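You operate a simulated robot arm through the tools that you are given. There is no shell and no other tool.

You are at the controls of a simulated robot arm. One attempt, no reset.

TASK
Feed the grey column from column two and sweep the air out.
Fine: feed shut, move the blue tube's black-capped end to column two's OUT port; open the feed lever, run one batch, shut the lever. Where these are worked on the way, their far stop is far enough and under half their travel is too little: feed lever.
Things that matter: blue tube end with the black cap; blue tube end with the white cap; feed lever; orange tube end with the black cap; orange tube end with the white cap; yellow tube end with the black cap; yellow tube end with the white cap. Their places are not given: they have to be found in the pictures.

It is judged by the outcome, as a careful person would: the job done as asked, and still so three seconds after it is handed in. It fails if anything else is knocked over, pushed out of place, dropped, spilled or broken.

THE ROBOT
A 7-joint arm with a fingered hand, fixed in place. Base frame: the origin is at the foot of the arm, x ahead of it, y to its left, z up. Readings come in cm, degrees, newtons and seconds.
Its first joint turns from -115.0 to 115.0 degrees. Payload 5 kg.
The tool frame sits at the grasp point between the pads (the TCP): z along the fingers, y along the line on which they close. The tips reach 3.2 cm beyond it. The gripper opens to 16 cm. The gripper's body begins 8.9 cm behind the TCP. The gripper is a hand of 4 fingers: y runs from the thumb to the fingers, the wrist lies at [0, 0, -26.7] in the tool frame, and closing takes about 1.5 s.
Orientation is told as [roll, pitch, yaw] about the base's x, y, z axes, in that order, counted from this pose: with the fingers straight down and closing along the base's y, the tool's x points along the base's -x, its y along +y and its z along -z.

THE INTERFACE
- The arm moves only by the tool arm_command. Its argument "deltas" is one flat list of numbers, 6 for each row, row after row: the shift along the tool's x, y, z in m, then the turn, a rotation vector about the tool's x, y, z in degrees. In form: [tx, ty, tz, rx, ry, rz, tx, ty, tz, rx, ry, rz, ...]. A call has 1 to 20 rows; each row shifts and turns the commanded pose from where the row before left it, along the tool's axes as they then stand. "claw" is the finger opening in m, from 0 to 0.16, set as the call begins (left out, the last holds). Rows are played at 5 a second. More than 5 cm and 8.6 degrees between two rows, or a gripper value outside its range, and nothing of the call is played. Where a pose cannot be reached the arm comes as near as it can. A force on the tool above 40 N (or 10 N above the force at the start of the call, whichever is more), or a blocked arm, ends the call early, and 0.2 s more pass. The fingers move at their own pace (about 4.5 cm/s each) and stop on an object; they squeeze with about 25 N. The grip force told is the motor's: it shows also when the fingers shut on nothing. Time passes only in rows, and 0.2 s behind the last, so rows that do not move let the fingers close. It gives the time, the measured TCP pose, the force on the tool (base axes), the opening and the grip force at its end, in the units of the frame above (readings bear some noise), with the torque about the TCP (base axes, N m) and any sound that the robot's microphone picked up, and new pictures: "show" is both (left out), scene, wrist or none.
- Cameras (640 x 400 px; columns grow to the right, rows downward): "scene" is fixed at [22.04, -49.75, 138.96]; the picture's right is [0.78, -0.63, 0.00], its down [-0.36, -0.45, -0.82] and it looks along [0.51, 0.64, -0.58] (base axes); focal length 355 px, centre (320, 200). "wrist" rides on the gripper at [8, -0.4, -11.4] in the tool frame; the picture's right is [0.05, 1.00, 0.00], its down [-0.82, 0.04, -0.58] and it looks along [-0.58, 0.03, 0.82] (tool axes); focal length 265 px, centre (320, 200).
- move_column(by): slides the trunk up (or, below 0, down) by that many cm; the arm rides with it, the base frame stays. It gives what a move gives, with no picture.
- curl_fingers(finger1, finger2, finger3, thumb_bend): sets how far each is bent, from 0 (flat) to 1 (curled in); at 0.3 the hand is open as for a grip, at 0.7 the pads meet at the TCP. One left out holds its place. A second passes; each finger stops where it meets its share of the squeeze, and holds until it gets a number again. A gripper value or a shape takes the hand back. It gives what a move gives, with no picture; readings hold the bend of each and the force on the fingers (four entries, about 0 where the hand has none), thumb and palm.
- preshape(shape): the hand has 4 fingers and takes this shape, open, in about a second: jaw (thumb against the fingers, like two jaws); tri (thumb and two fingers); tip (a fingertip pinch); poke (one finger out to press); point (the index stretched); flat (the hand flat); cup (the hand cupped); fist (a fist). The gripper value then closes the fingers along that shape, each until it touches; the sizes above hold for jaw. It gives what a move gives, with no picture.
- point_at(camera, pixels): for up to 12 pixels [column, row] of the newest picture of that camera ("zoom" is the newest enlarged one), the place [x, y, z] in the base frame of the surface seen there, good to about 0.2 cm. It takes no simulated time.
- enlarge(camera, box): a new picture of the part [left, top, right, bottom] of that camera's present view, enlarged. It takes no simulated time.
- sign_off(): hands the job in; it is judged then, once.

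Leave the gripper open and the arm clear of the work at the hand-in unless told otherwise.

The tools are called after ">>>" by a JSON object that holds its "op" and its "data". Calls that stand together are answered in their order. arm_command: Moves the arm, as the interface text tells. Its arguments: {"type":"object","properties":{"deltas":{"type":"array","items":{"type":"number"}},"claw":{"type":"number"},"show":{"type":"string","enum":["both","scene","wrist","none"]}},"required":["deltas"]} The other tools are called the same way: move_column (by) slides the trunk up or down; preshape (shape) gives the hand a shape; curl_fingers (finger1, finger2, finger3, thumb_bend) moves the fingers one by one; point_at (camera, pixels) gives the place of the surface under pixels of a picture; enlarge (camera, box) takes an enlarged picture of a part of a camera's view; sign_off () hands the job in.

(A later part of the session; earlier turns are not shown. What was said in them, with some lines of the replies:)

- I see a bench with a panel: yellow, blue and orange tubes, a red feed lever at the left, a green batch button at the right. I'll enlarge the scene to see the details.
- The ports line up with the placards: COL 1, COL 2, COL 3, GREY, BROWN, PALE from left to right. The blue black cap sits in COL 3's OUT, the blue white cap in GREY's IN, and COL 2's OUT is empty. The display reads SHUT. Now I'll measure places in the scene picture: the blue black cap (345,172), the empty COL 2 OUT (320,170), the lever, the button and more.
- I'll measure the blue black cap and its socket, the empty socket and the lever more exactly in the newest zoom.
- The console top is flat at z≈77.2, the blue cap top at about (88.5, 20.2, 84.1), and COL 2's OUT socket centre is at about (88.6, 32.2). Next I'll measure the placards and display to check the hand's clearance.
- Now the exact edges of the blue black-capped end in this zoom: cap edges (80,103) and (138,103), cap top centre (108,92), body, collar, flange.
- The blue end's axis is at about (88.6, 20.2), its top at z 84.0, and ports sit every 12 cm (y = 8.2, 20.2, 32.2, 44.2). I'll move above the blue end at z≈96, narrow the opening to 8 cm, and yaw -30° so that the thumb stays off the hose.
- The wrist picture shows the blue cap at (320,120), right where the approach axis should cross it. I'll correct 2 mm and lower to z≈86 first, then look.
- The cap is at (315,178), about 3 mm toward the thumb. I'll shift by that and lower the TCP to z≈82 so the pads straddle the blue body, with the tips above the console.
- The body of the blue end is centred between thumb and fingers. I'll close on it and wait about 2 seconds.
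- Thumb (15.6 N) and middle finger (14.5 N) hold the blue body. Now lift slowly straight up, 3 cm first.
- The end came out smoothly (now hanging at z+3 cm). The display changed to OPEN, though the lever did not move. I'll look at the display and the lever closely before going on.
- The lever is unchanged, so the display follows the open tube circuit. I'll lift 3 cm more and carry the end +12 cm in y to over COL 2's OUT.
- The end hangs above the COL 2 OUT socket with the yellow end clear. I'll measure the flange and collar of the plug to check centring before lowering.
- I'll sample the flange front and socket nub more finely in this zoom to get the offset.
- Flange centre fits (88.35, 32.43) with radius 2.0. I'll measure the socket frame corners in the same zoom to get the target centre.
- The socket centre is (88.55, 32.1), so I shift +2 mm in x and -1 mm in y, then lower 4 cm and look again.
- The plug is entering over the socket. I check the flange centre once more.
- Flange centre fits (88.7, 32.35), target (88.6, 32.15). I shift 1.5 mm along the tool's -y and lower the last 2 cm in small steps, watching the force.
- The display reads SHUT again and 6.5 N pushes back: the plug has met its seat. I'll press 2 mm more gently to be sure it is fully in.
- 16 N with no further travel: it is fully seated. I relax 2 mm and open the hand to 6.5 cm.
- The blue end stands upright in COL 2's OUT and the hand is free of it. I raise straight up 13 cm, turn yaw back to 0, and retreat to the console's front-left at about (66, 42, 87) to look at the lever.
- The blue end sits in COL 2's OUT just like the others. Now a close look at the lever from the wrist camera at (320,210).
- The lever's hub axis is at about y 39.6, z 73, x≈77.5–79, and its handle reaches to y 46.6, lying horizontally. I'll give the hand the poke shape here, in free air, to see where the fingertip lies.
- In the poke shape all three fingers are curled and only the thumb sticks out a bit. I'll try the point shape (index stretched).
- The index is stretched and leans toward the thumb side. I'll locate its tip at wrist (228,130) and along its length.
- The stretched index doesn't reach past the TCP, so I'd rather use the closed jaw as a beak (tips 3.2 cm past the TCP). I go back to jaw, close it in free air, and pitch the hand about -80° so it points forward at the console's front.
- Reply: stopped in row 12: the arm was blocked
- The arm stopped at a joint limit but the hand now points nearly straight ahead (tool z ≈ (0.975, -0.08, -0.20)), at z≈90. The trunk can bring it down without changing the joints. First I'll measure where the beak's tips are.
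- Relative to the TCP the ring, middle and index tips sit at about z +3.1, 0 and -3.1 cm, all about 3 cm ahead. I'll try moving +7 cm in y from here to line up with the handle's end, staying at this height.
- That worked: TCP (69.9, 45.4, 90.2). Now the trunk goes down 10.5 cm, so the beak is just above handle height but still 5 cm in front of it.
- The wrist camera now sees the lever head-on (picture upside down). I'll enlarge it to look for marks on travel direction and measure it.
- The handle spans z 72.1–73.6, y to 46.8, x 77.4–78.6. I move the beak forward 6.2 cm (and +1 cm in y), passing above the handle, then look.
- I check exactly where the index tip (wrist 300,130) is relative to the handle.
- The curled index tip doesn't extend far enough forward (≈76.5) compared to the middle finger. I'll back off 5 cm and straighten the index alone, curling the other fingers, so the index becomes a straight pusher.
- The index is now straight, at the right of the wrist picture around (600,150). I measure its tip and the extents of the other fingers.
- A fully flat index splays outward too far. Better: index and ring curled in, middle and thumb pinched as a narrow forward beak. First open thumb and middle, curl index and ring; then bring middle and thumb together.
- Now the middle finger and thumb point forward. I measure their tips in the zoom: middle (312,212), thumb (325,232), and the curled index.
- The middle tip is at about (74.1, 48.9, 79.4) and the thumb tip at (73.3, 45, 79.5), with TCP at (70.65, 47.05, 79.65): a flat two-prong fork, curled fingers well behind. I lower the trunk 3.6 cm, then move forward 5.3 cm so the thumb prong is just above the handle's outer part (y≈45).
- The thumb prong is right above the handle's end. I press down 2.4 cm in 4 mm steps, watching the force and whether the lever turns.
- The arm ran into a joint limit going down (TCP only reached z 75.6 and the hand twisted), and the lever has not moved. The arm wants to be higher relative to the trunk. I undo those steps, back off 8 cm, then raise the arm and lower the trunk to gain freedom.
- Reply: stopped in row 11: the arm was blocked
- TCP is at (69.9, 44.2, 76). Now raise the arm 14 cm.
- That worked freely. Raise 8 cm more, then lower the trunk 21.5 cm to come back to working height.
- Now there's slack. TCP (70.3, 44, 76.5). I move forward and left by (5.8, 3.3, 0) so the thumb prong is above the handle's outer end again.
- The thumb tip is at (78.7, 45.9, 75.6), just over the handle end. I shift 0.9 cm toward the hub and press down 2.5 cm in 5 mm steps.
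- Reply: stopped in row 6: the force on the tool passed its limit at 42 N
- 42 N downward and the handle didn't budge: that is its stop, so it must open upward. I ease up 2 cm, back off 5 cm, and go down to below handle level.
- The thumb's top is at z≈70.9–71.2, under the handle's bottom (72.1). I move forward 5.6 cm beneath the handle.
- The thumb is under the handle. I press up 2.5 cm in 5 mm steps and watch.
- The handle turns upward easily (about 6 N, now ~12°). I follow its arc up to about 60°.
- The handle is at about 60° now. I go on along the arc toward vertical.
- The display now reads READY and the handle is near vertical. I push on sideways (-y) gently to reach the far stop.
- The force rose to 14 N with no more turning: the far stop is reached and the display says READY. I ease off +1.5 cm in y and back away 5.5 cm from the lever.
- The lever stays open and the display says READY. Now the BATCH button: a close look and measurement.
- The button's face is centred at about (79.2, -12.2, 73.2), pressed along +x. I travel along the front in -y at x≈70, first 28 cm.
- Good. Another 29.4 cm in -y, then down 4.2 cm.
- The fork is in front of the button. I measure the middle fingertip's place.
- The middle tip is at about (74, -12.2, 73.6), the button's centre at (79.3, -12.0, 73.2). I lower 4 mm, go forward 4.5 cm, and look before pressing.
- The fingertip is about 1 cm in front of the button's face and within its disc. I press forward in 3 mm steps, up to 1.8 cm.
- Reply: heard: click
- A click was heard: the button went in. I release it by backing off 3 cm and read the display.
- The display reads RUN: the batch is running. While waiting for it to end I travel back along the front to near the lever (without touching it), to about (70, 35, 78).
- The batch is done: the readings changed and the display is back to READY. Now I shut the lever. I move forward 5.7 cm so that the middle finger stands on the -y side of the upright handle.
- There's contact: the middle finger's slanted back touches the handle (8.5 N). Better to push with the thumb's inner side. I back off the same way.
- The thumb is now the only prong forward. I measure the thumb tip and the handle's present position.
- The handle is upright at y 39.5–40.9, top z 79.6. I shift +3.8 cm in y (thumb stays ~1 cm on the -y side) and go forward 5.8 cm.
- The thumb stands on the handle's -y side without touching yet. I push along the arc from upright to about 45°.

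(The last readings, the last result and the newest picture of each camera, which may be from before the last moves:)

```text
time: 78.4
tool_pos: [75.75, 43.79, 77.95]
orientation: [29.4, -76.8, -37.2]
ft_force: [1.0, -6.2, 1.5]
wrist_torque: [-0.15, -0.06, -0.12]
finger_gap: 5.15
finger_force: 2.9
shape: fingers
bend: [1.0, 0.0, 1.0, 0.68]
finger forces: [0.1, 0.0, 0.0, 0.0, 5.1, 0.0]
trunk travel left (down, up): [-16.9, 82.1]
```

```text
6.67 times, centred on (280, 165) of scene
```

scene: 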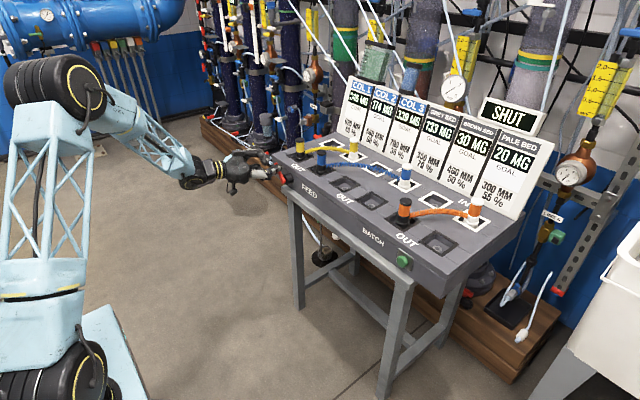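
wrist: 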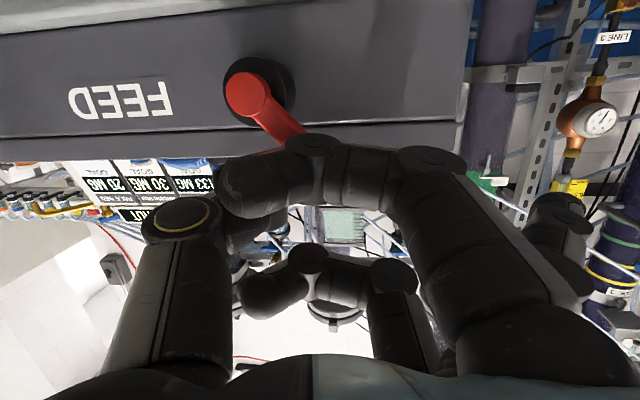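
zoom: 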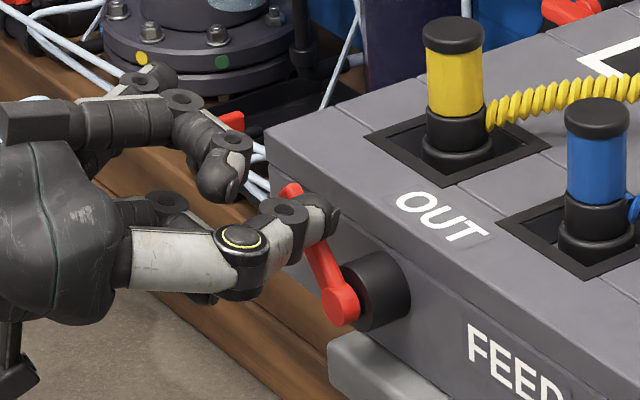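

The display reads SHUT already; the handle is at about 50°. I follow the arc on to the horizontal stop.

>>> {"op": "arm_command", "data": {"deltas": [0.00471, 0.00546, 3e-05, 0, 0, 0, 0.00471, 0.00546, 3e-05, 0, 0, 0, 0.00548, 0.00388, 0.00043, 0, 0, 0, 0.00548, 0.00388, 0.00043, 0, 0, 0, 0.00625, 0.0023, 0.00083, 0, 0, 0]}}

>>> {"op": "enlarge", "data": {"camera": "scene", "box": [240, 135, 320, 195]}}

```text
time: 79.6
tool_pos: [75.59, 46.24, 75.61]
orientation: [29.2, -76.9, -36.8]
ft_force: [-0.8, -4.3, 3.8]
wrist_torque: [-0.14, -0.08, -0.03]
finger_gap: 5.09
finger_force: 2.9
shape: fingers
bend: [1.0, 0.0, 1.0, 0.69]
finger forces: [0.0, 0.0, 0.0, 0.0, 4.6, 0.1]
trunk travel left (down, up): [-16.9, 82.1]
```

scene: 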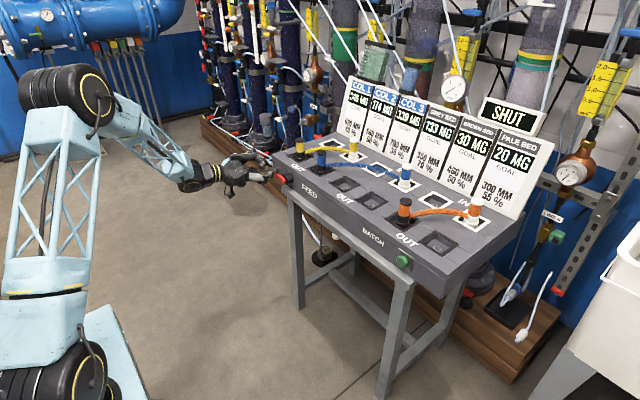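
wrist: 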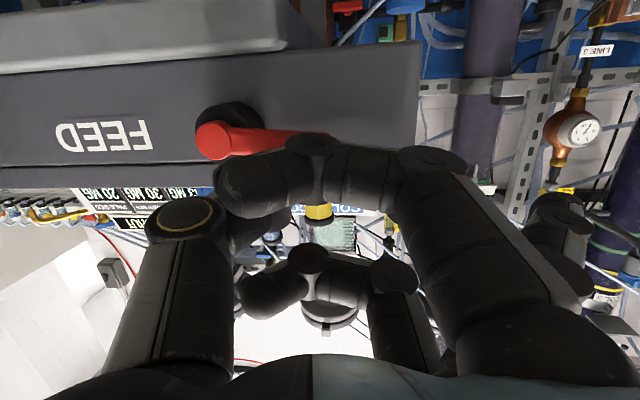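

```text
6.67 times, centred on (280, 165) of scene
```

zoom: 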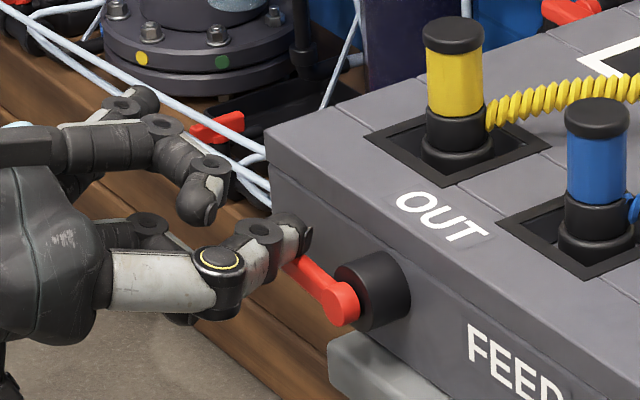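

Nearly horizontal. I press down another 1 cm in small steps to seat it against its stop.

>>> {"op": "arm_command", "data": {"deltas": [0.00347, 0.00011, 0.00065, 0, 0, 0, 0.00347, 0.00011, 0.00065, 0, 0, 0, 0.003, 0.0001, 0.0006, 0, 0, 0]}}

>>> {"op": "enlarge", "data": {"camera": "scene", "box": [240, 135, 320, 195]}}

```text
time: 80.4
tool_pos: [75.59, 46.37, 75.01]
orientation: [30.4, -77.1, -38.1]
ft_force: [-3.1, -6.7, 26.6]
wrist_torque: [-0.69, -0.57, -0.19]
finger_gap: 5.07
finger_force: 13.0
shape: fingers
bend: [1.0, 0.0, 1.0, 0.7]
finger forces: [0.0, 0.0, 0.0, 0.0, 25.9, 0.1]
trunk travel left (down, up): [-16.9, 82.1]
```

scene: 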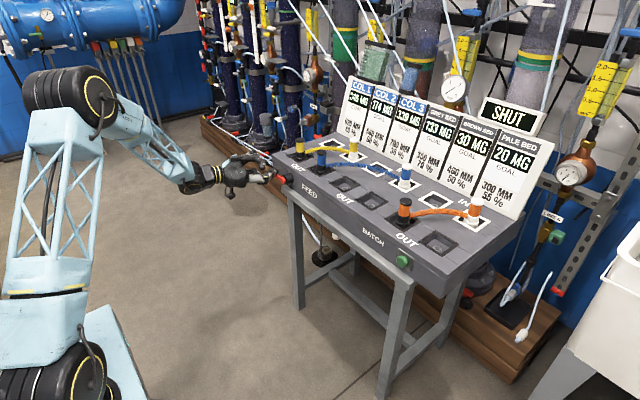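
wrist: 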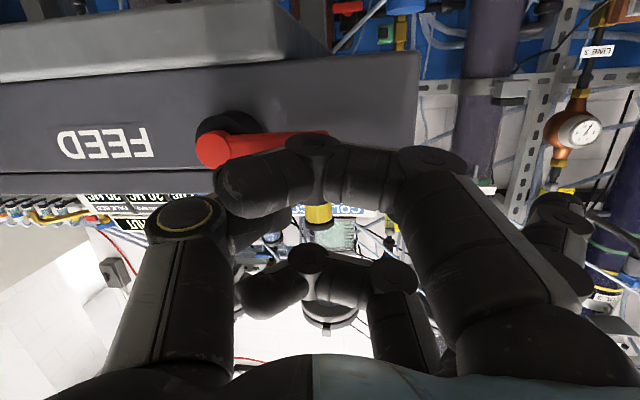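

```text
6.67 times, centred on (280, 165) of scene
```

zoom: 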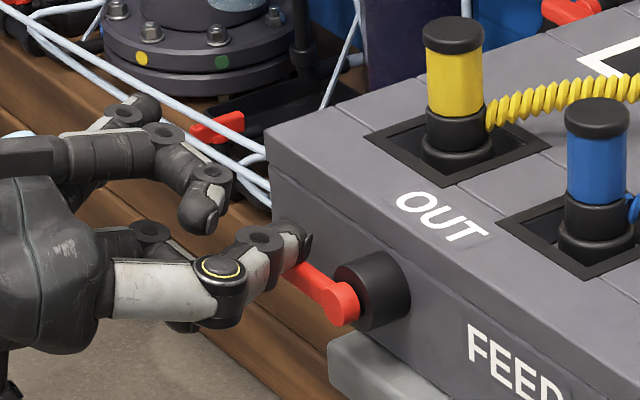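

26.6 N pushes back: the lever is on its shut stop. I lift off 2.5 cm and back away from the console.

>>> {"op": "arm_command", "data": {"deltas": [-0.0081, 0.0009, -0.0017, 0, 0, 0, -0.0081, 0.0009, -0.0017, 0, 0, 0, -0.0081, 0.0009, -0.0017, 0, 0, 0, 0.00339, -0.00284, -0.01778, 0, 0, 0, 0.00339, -0.00284, -0.01778, 0, 0, 0, 0.00339, -0.00284, -0.01778, 0, 0, 0, 0, 0, 0, 0, 0, 0]}}

>>> {"op": "enlarge", "data": {"camera": "scene", "box": [240, 135, 320, 195]}}

```text
time: 82.0
tool_pos: [70.23, 46.28, 76.83]
orientation: [29.0, -77.1, -36.7]
ft_force: [-0.9, 0.3, -0.9]
wrist_torque: [-0.02, -0.02, 0.0]
finger_gap: 5.06
finger_force: 0.1
shape: fingers
bend: [1.0, 0.0, 1.0, 0.7]
finger forces: [0.1, 0.0, 0.1, 0.0, 0.0, 0.1]
trunk travel left (down, up): [-16.9, 82.1]
```

scene: 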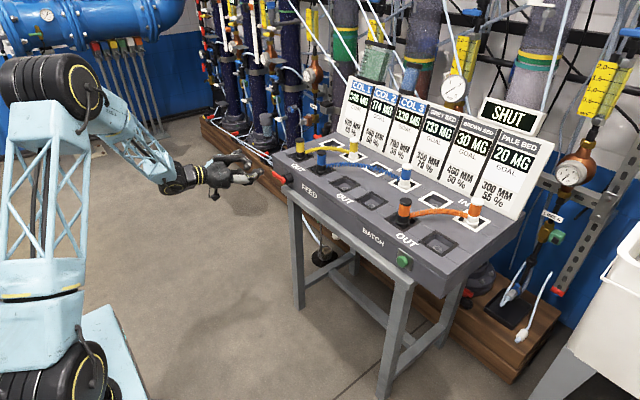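
wrist: 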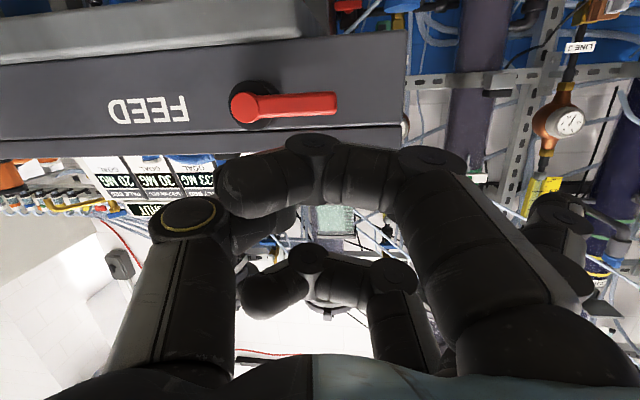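

```text
6.67 times, centred on (280, 165) of scene
```

zoom: 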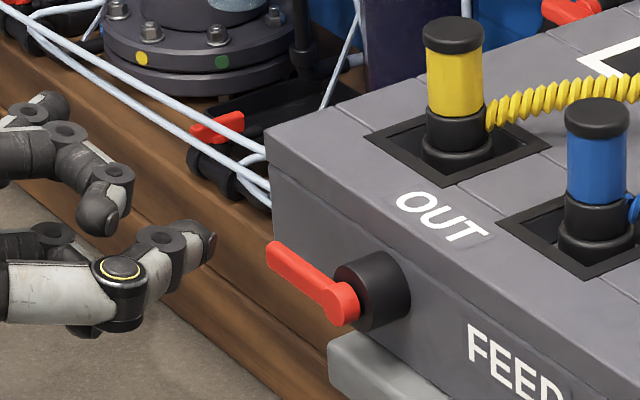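

The lever lies horizontally at its stop and the display reads SHUT. I raise the arm 15 cm clear of the work, then open the hand.

>>> {"op": "arm_command", "data": {"deltas": [-0.03649, 0.00405, -0.00761, 0, 0, 0, -0.03649, 0.00405, -0.00761, 0, 0, 0, -0.03649, 0.00405, -0.00761, 0, 0, 0, -0.03649, 0.00405, -0.00761, 0, 0, 0, 0, 0, 0, 0, 0, 0], "show": "none"}}

>>> {"op": "preshape", "data": {"shape": "jaw"}}

>>> {"op": "arm_command", "data": {"deltas": [0, 0, 0, 0, 0, 0, 0, 0, 0, 0, 0, 0], "claw": 0.16}}

>>> {"op": "enlarge", "data": {"camera": "scene", "box": [260, 70, 560, 290]}}

>>> {"op": "enlarge", "data": {"camera": "scene", "box": [265, 125, 395, 215]}}

```text
time: 83.2
tool_pos: [70.05, 46.39, 91.98]
orientation: [29.1, -77.0, -36.7]
ft_force: [0.5, 0.1, 0.2]
wrist_torque: [0.03, 0.01, -0.02]
finger_gap: 5.06
finger_force: 0.0
shape: fingers
bend: [1.0, 0.0, 1.0, 0.7]
finger forces: [0.0, 0.0, 0.0, 0.1, 0.0, 0.0]
trunk travel left (down, up): [-16.9, 82.1]
```

```text
time: 84.1
tool_pos: [70.03, 46.5, 91.97]
orientation: [29.0, -76.8, -36.7]
ft_force: [0.2, 0.1, -0.4]
wrist_torque: [0.0, 0.01, 0.02]
finger_gap: 15.97
finger_force: 0.0
shape: jaw
bend: [0.3, 0.3, 0.3, 0.3]
finger forces: [0.0, 0.0, 0.0, 0.0, 0.0, 0.0]
trunk travel left (down, up): [-16.9, 82.1]
```

```text
time: 84.7
tool_pos: [70.12, 46.51, 91.93]
orientation: [29.1, -77.0, -36.7]
ft_force: [-0.3, -0.2, 0.4]
wrist_torque: [0.01, 0.03, 0.02]
finger_gap: 16.0
finger_force: 0.2
shape: jaw
bend: [0.3, 0.3, 0.3, 0.3]
finger forces: [0.0, 0.1, 0.0, 0.0, 0.0, 0.2]
trunk travel left (down, up): [-16.9, 82.1]
```

scene: 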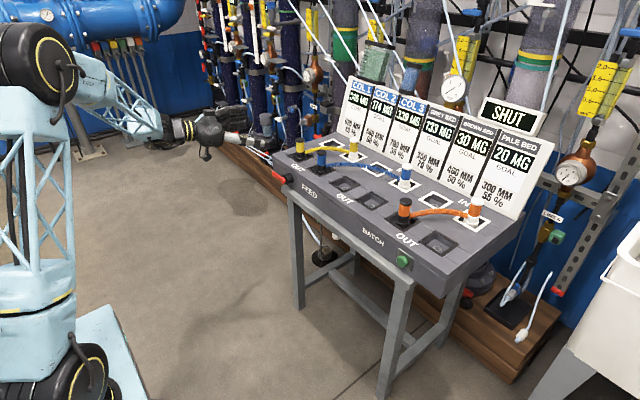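
wrist: 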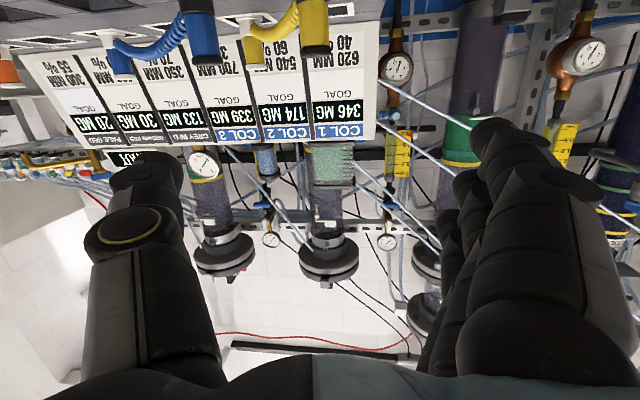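

```text
1.82 times, centred on (410, 180) of scene
```

zoom: 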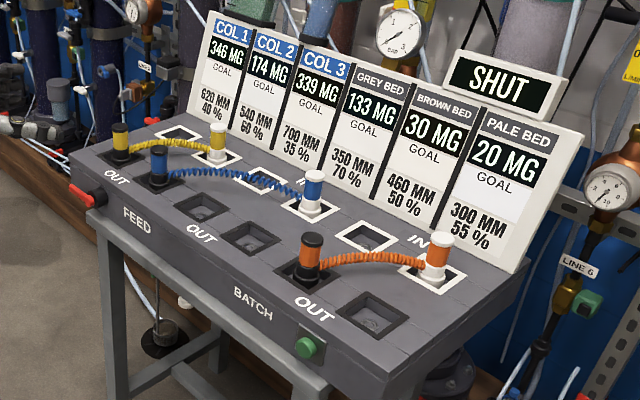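

```text
4.44 times, centred on (330, 170) of scene
```

zoom: 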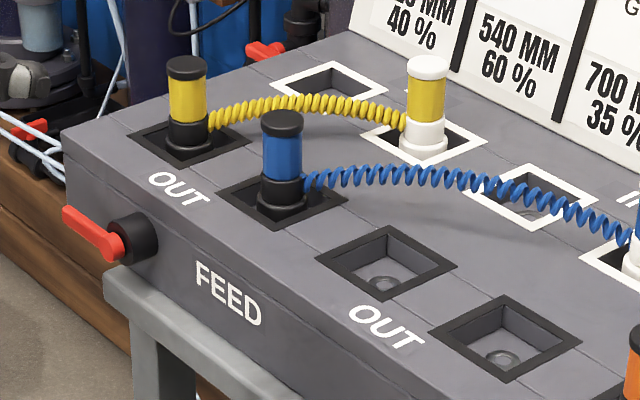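

Everything is in place: blue black cap in COL 2's OUT, the other five ends untouched, lever shut, display SHUT, button out. I raise the trunk 10 cm to be well clear.

>>> {"op": "move_column", "data": {"by": 10}}

>>> {"op": "arm_command", "data": {"deltas": [0, 0, 0, 0, 0, 0, 0, 0, 0, 0, 0, 0], "show": "scene"}}

```text
time: 86.0
tool_pos: [70.04, 46.6, 101.89]
orientation: [29.0, -77.0, -36.7]
ft_force: [-1.1, 0.1, -0.5]
wrist_torque: [-0.01, -0.01, -0.03]
finger_gap: 16.01
finger_force: 0.0
shape: jaw
bend: [0.3, 0.3, 0.3, 0.3]
finger forces: [0.0, 0.0, 0.0, 0.1, 0.0, 0.0]
trunk travel left (down, up): [-26.9, 72.1]
```

```text
time: 86.6
tool_pos: [70.12, 46.44, 101.9]
orientation: [29.1, -76.9, -36.8]
ft_force: [0.3, 0.0, -0.2]
wrist_torque: [0.0, -0.01, 0.03]
finger_gap: 15.97
finger_force: 0.1
shape: jaw
bend: [0.3, 0.3, 0.3, 0.3]
finger forces: [0.0, 0.0, 0.1, 0.0, 0.1, 0.0]
trunk travel left (down, up): [-26.9, 72.1]
```

scene: 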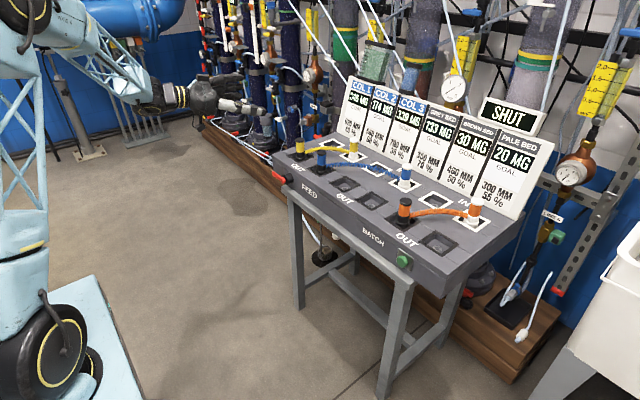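

The arm is clear, the hand is open, the display reads SHUT and all tube ends stand in their sockets. I hand the job in.

>>> {"op": "sign_off", "data": {}}

```text
The job is handed in.
```

The grey column is now fed from column two. One batch ran to sweep the air out, and the feed is shut again. I've handed the job in but haven't seen the verdict.

- **Tube:** With the feed shut, I moved the blue tube's black-capped end from column three's OUT to column two's OUT. It pushed fully home, and the display went from OPEN back to SHUT.
- **Feed lever:** The lever opens upward. My first push was downward, against its closed stop, at about 42 N; it didn't move and nothing shifted. I then opened it to its far stop and the display read READY.
- **Batch:** I pressed the button once and heard one click. The display went to RUN and then back to READY, and the readings changed (grey bed from 90 to 133 MG).
- **Shutting:** I brought the lever back down to its closed stop after the batch finished. On the way in, a finger touched the lever with about 8 N, and it didn't change position.

At hand-in the display read SHUT, the other five tube ends were in their original ports, and the arm was clear with the hand open.
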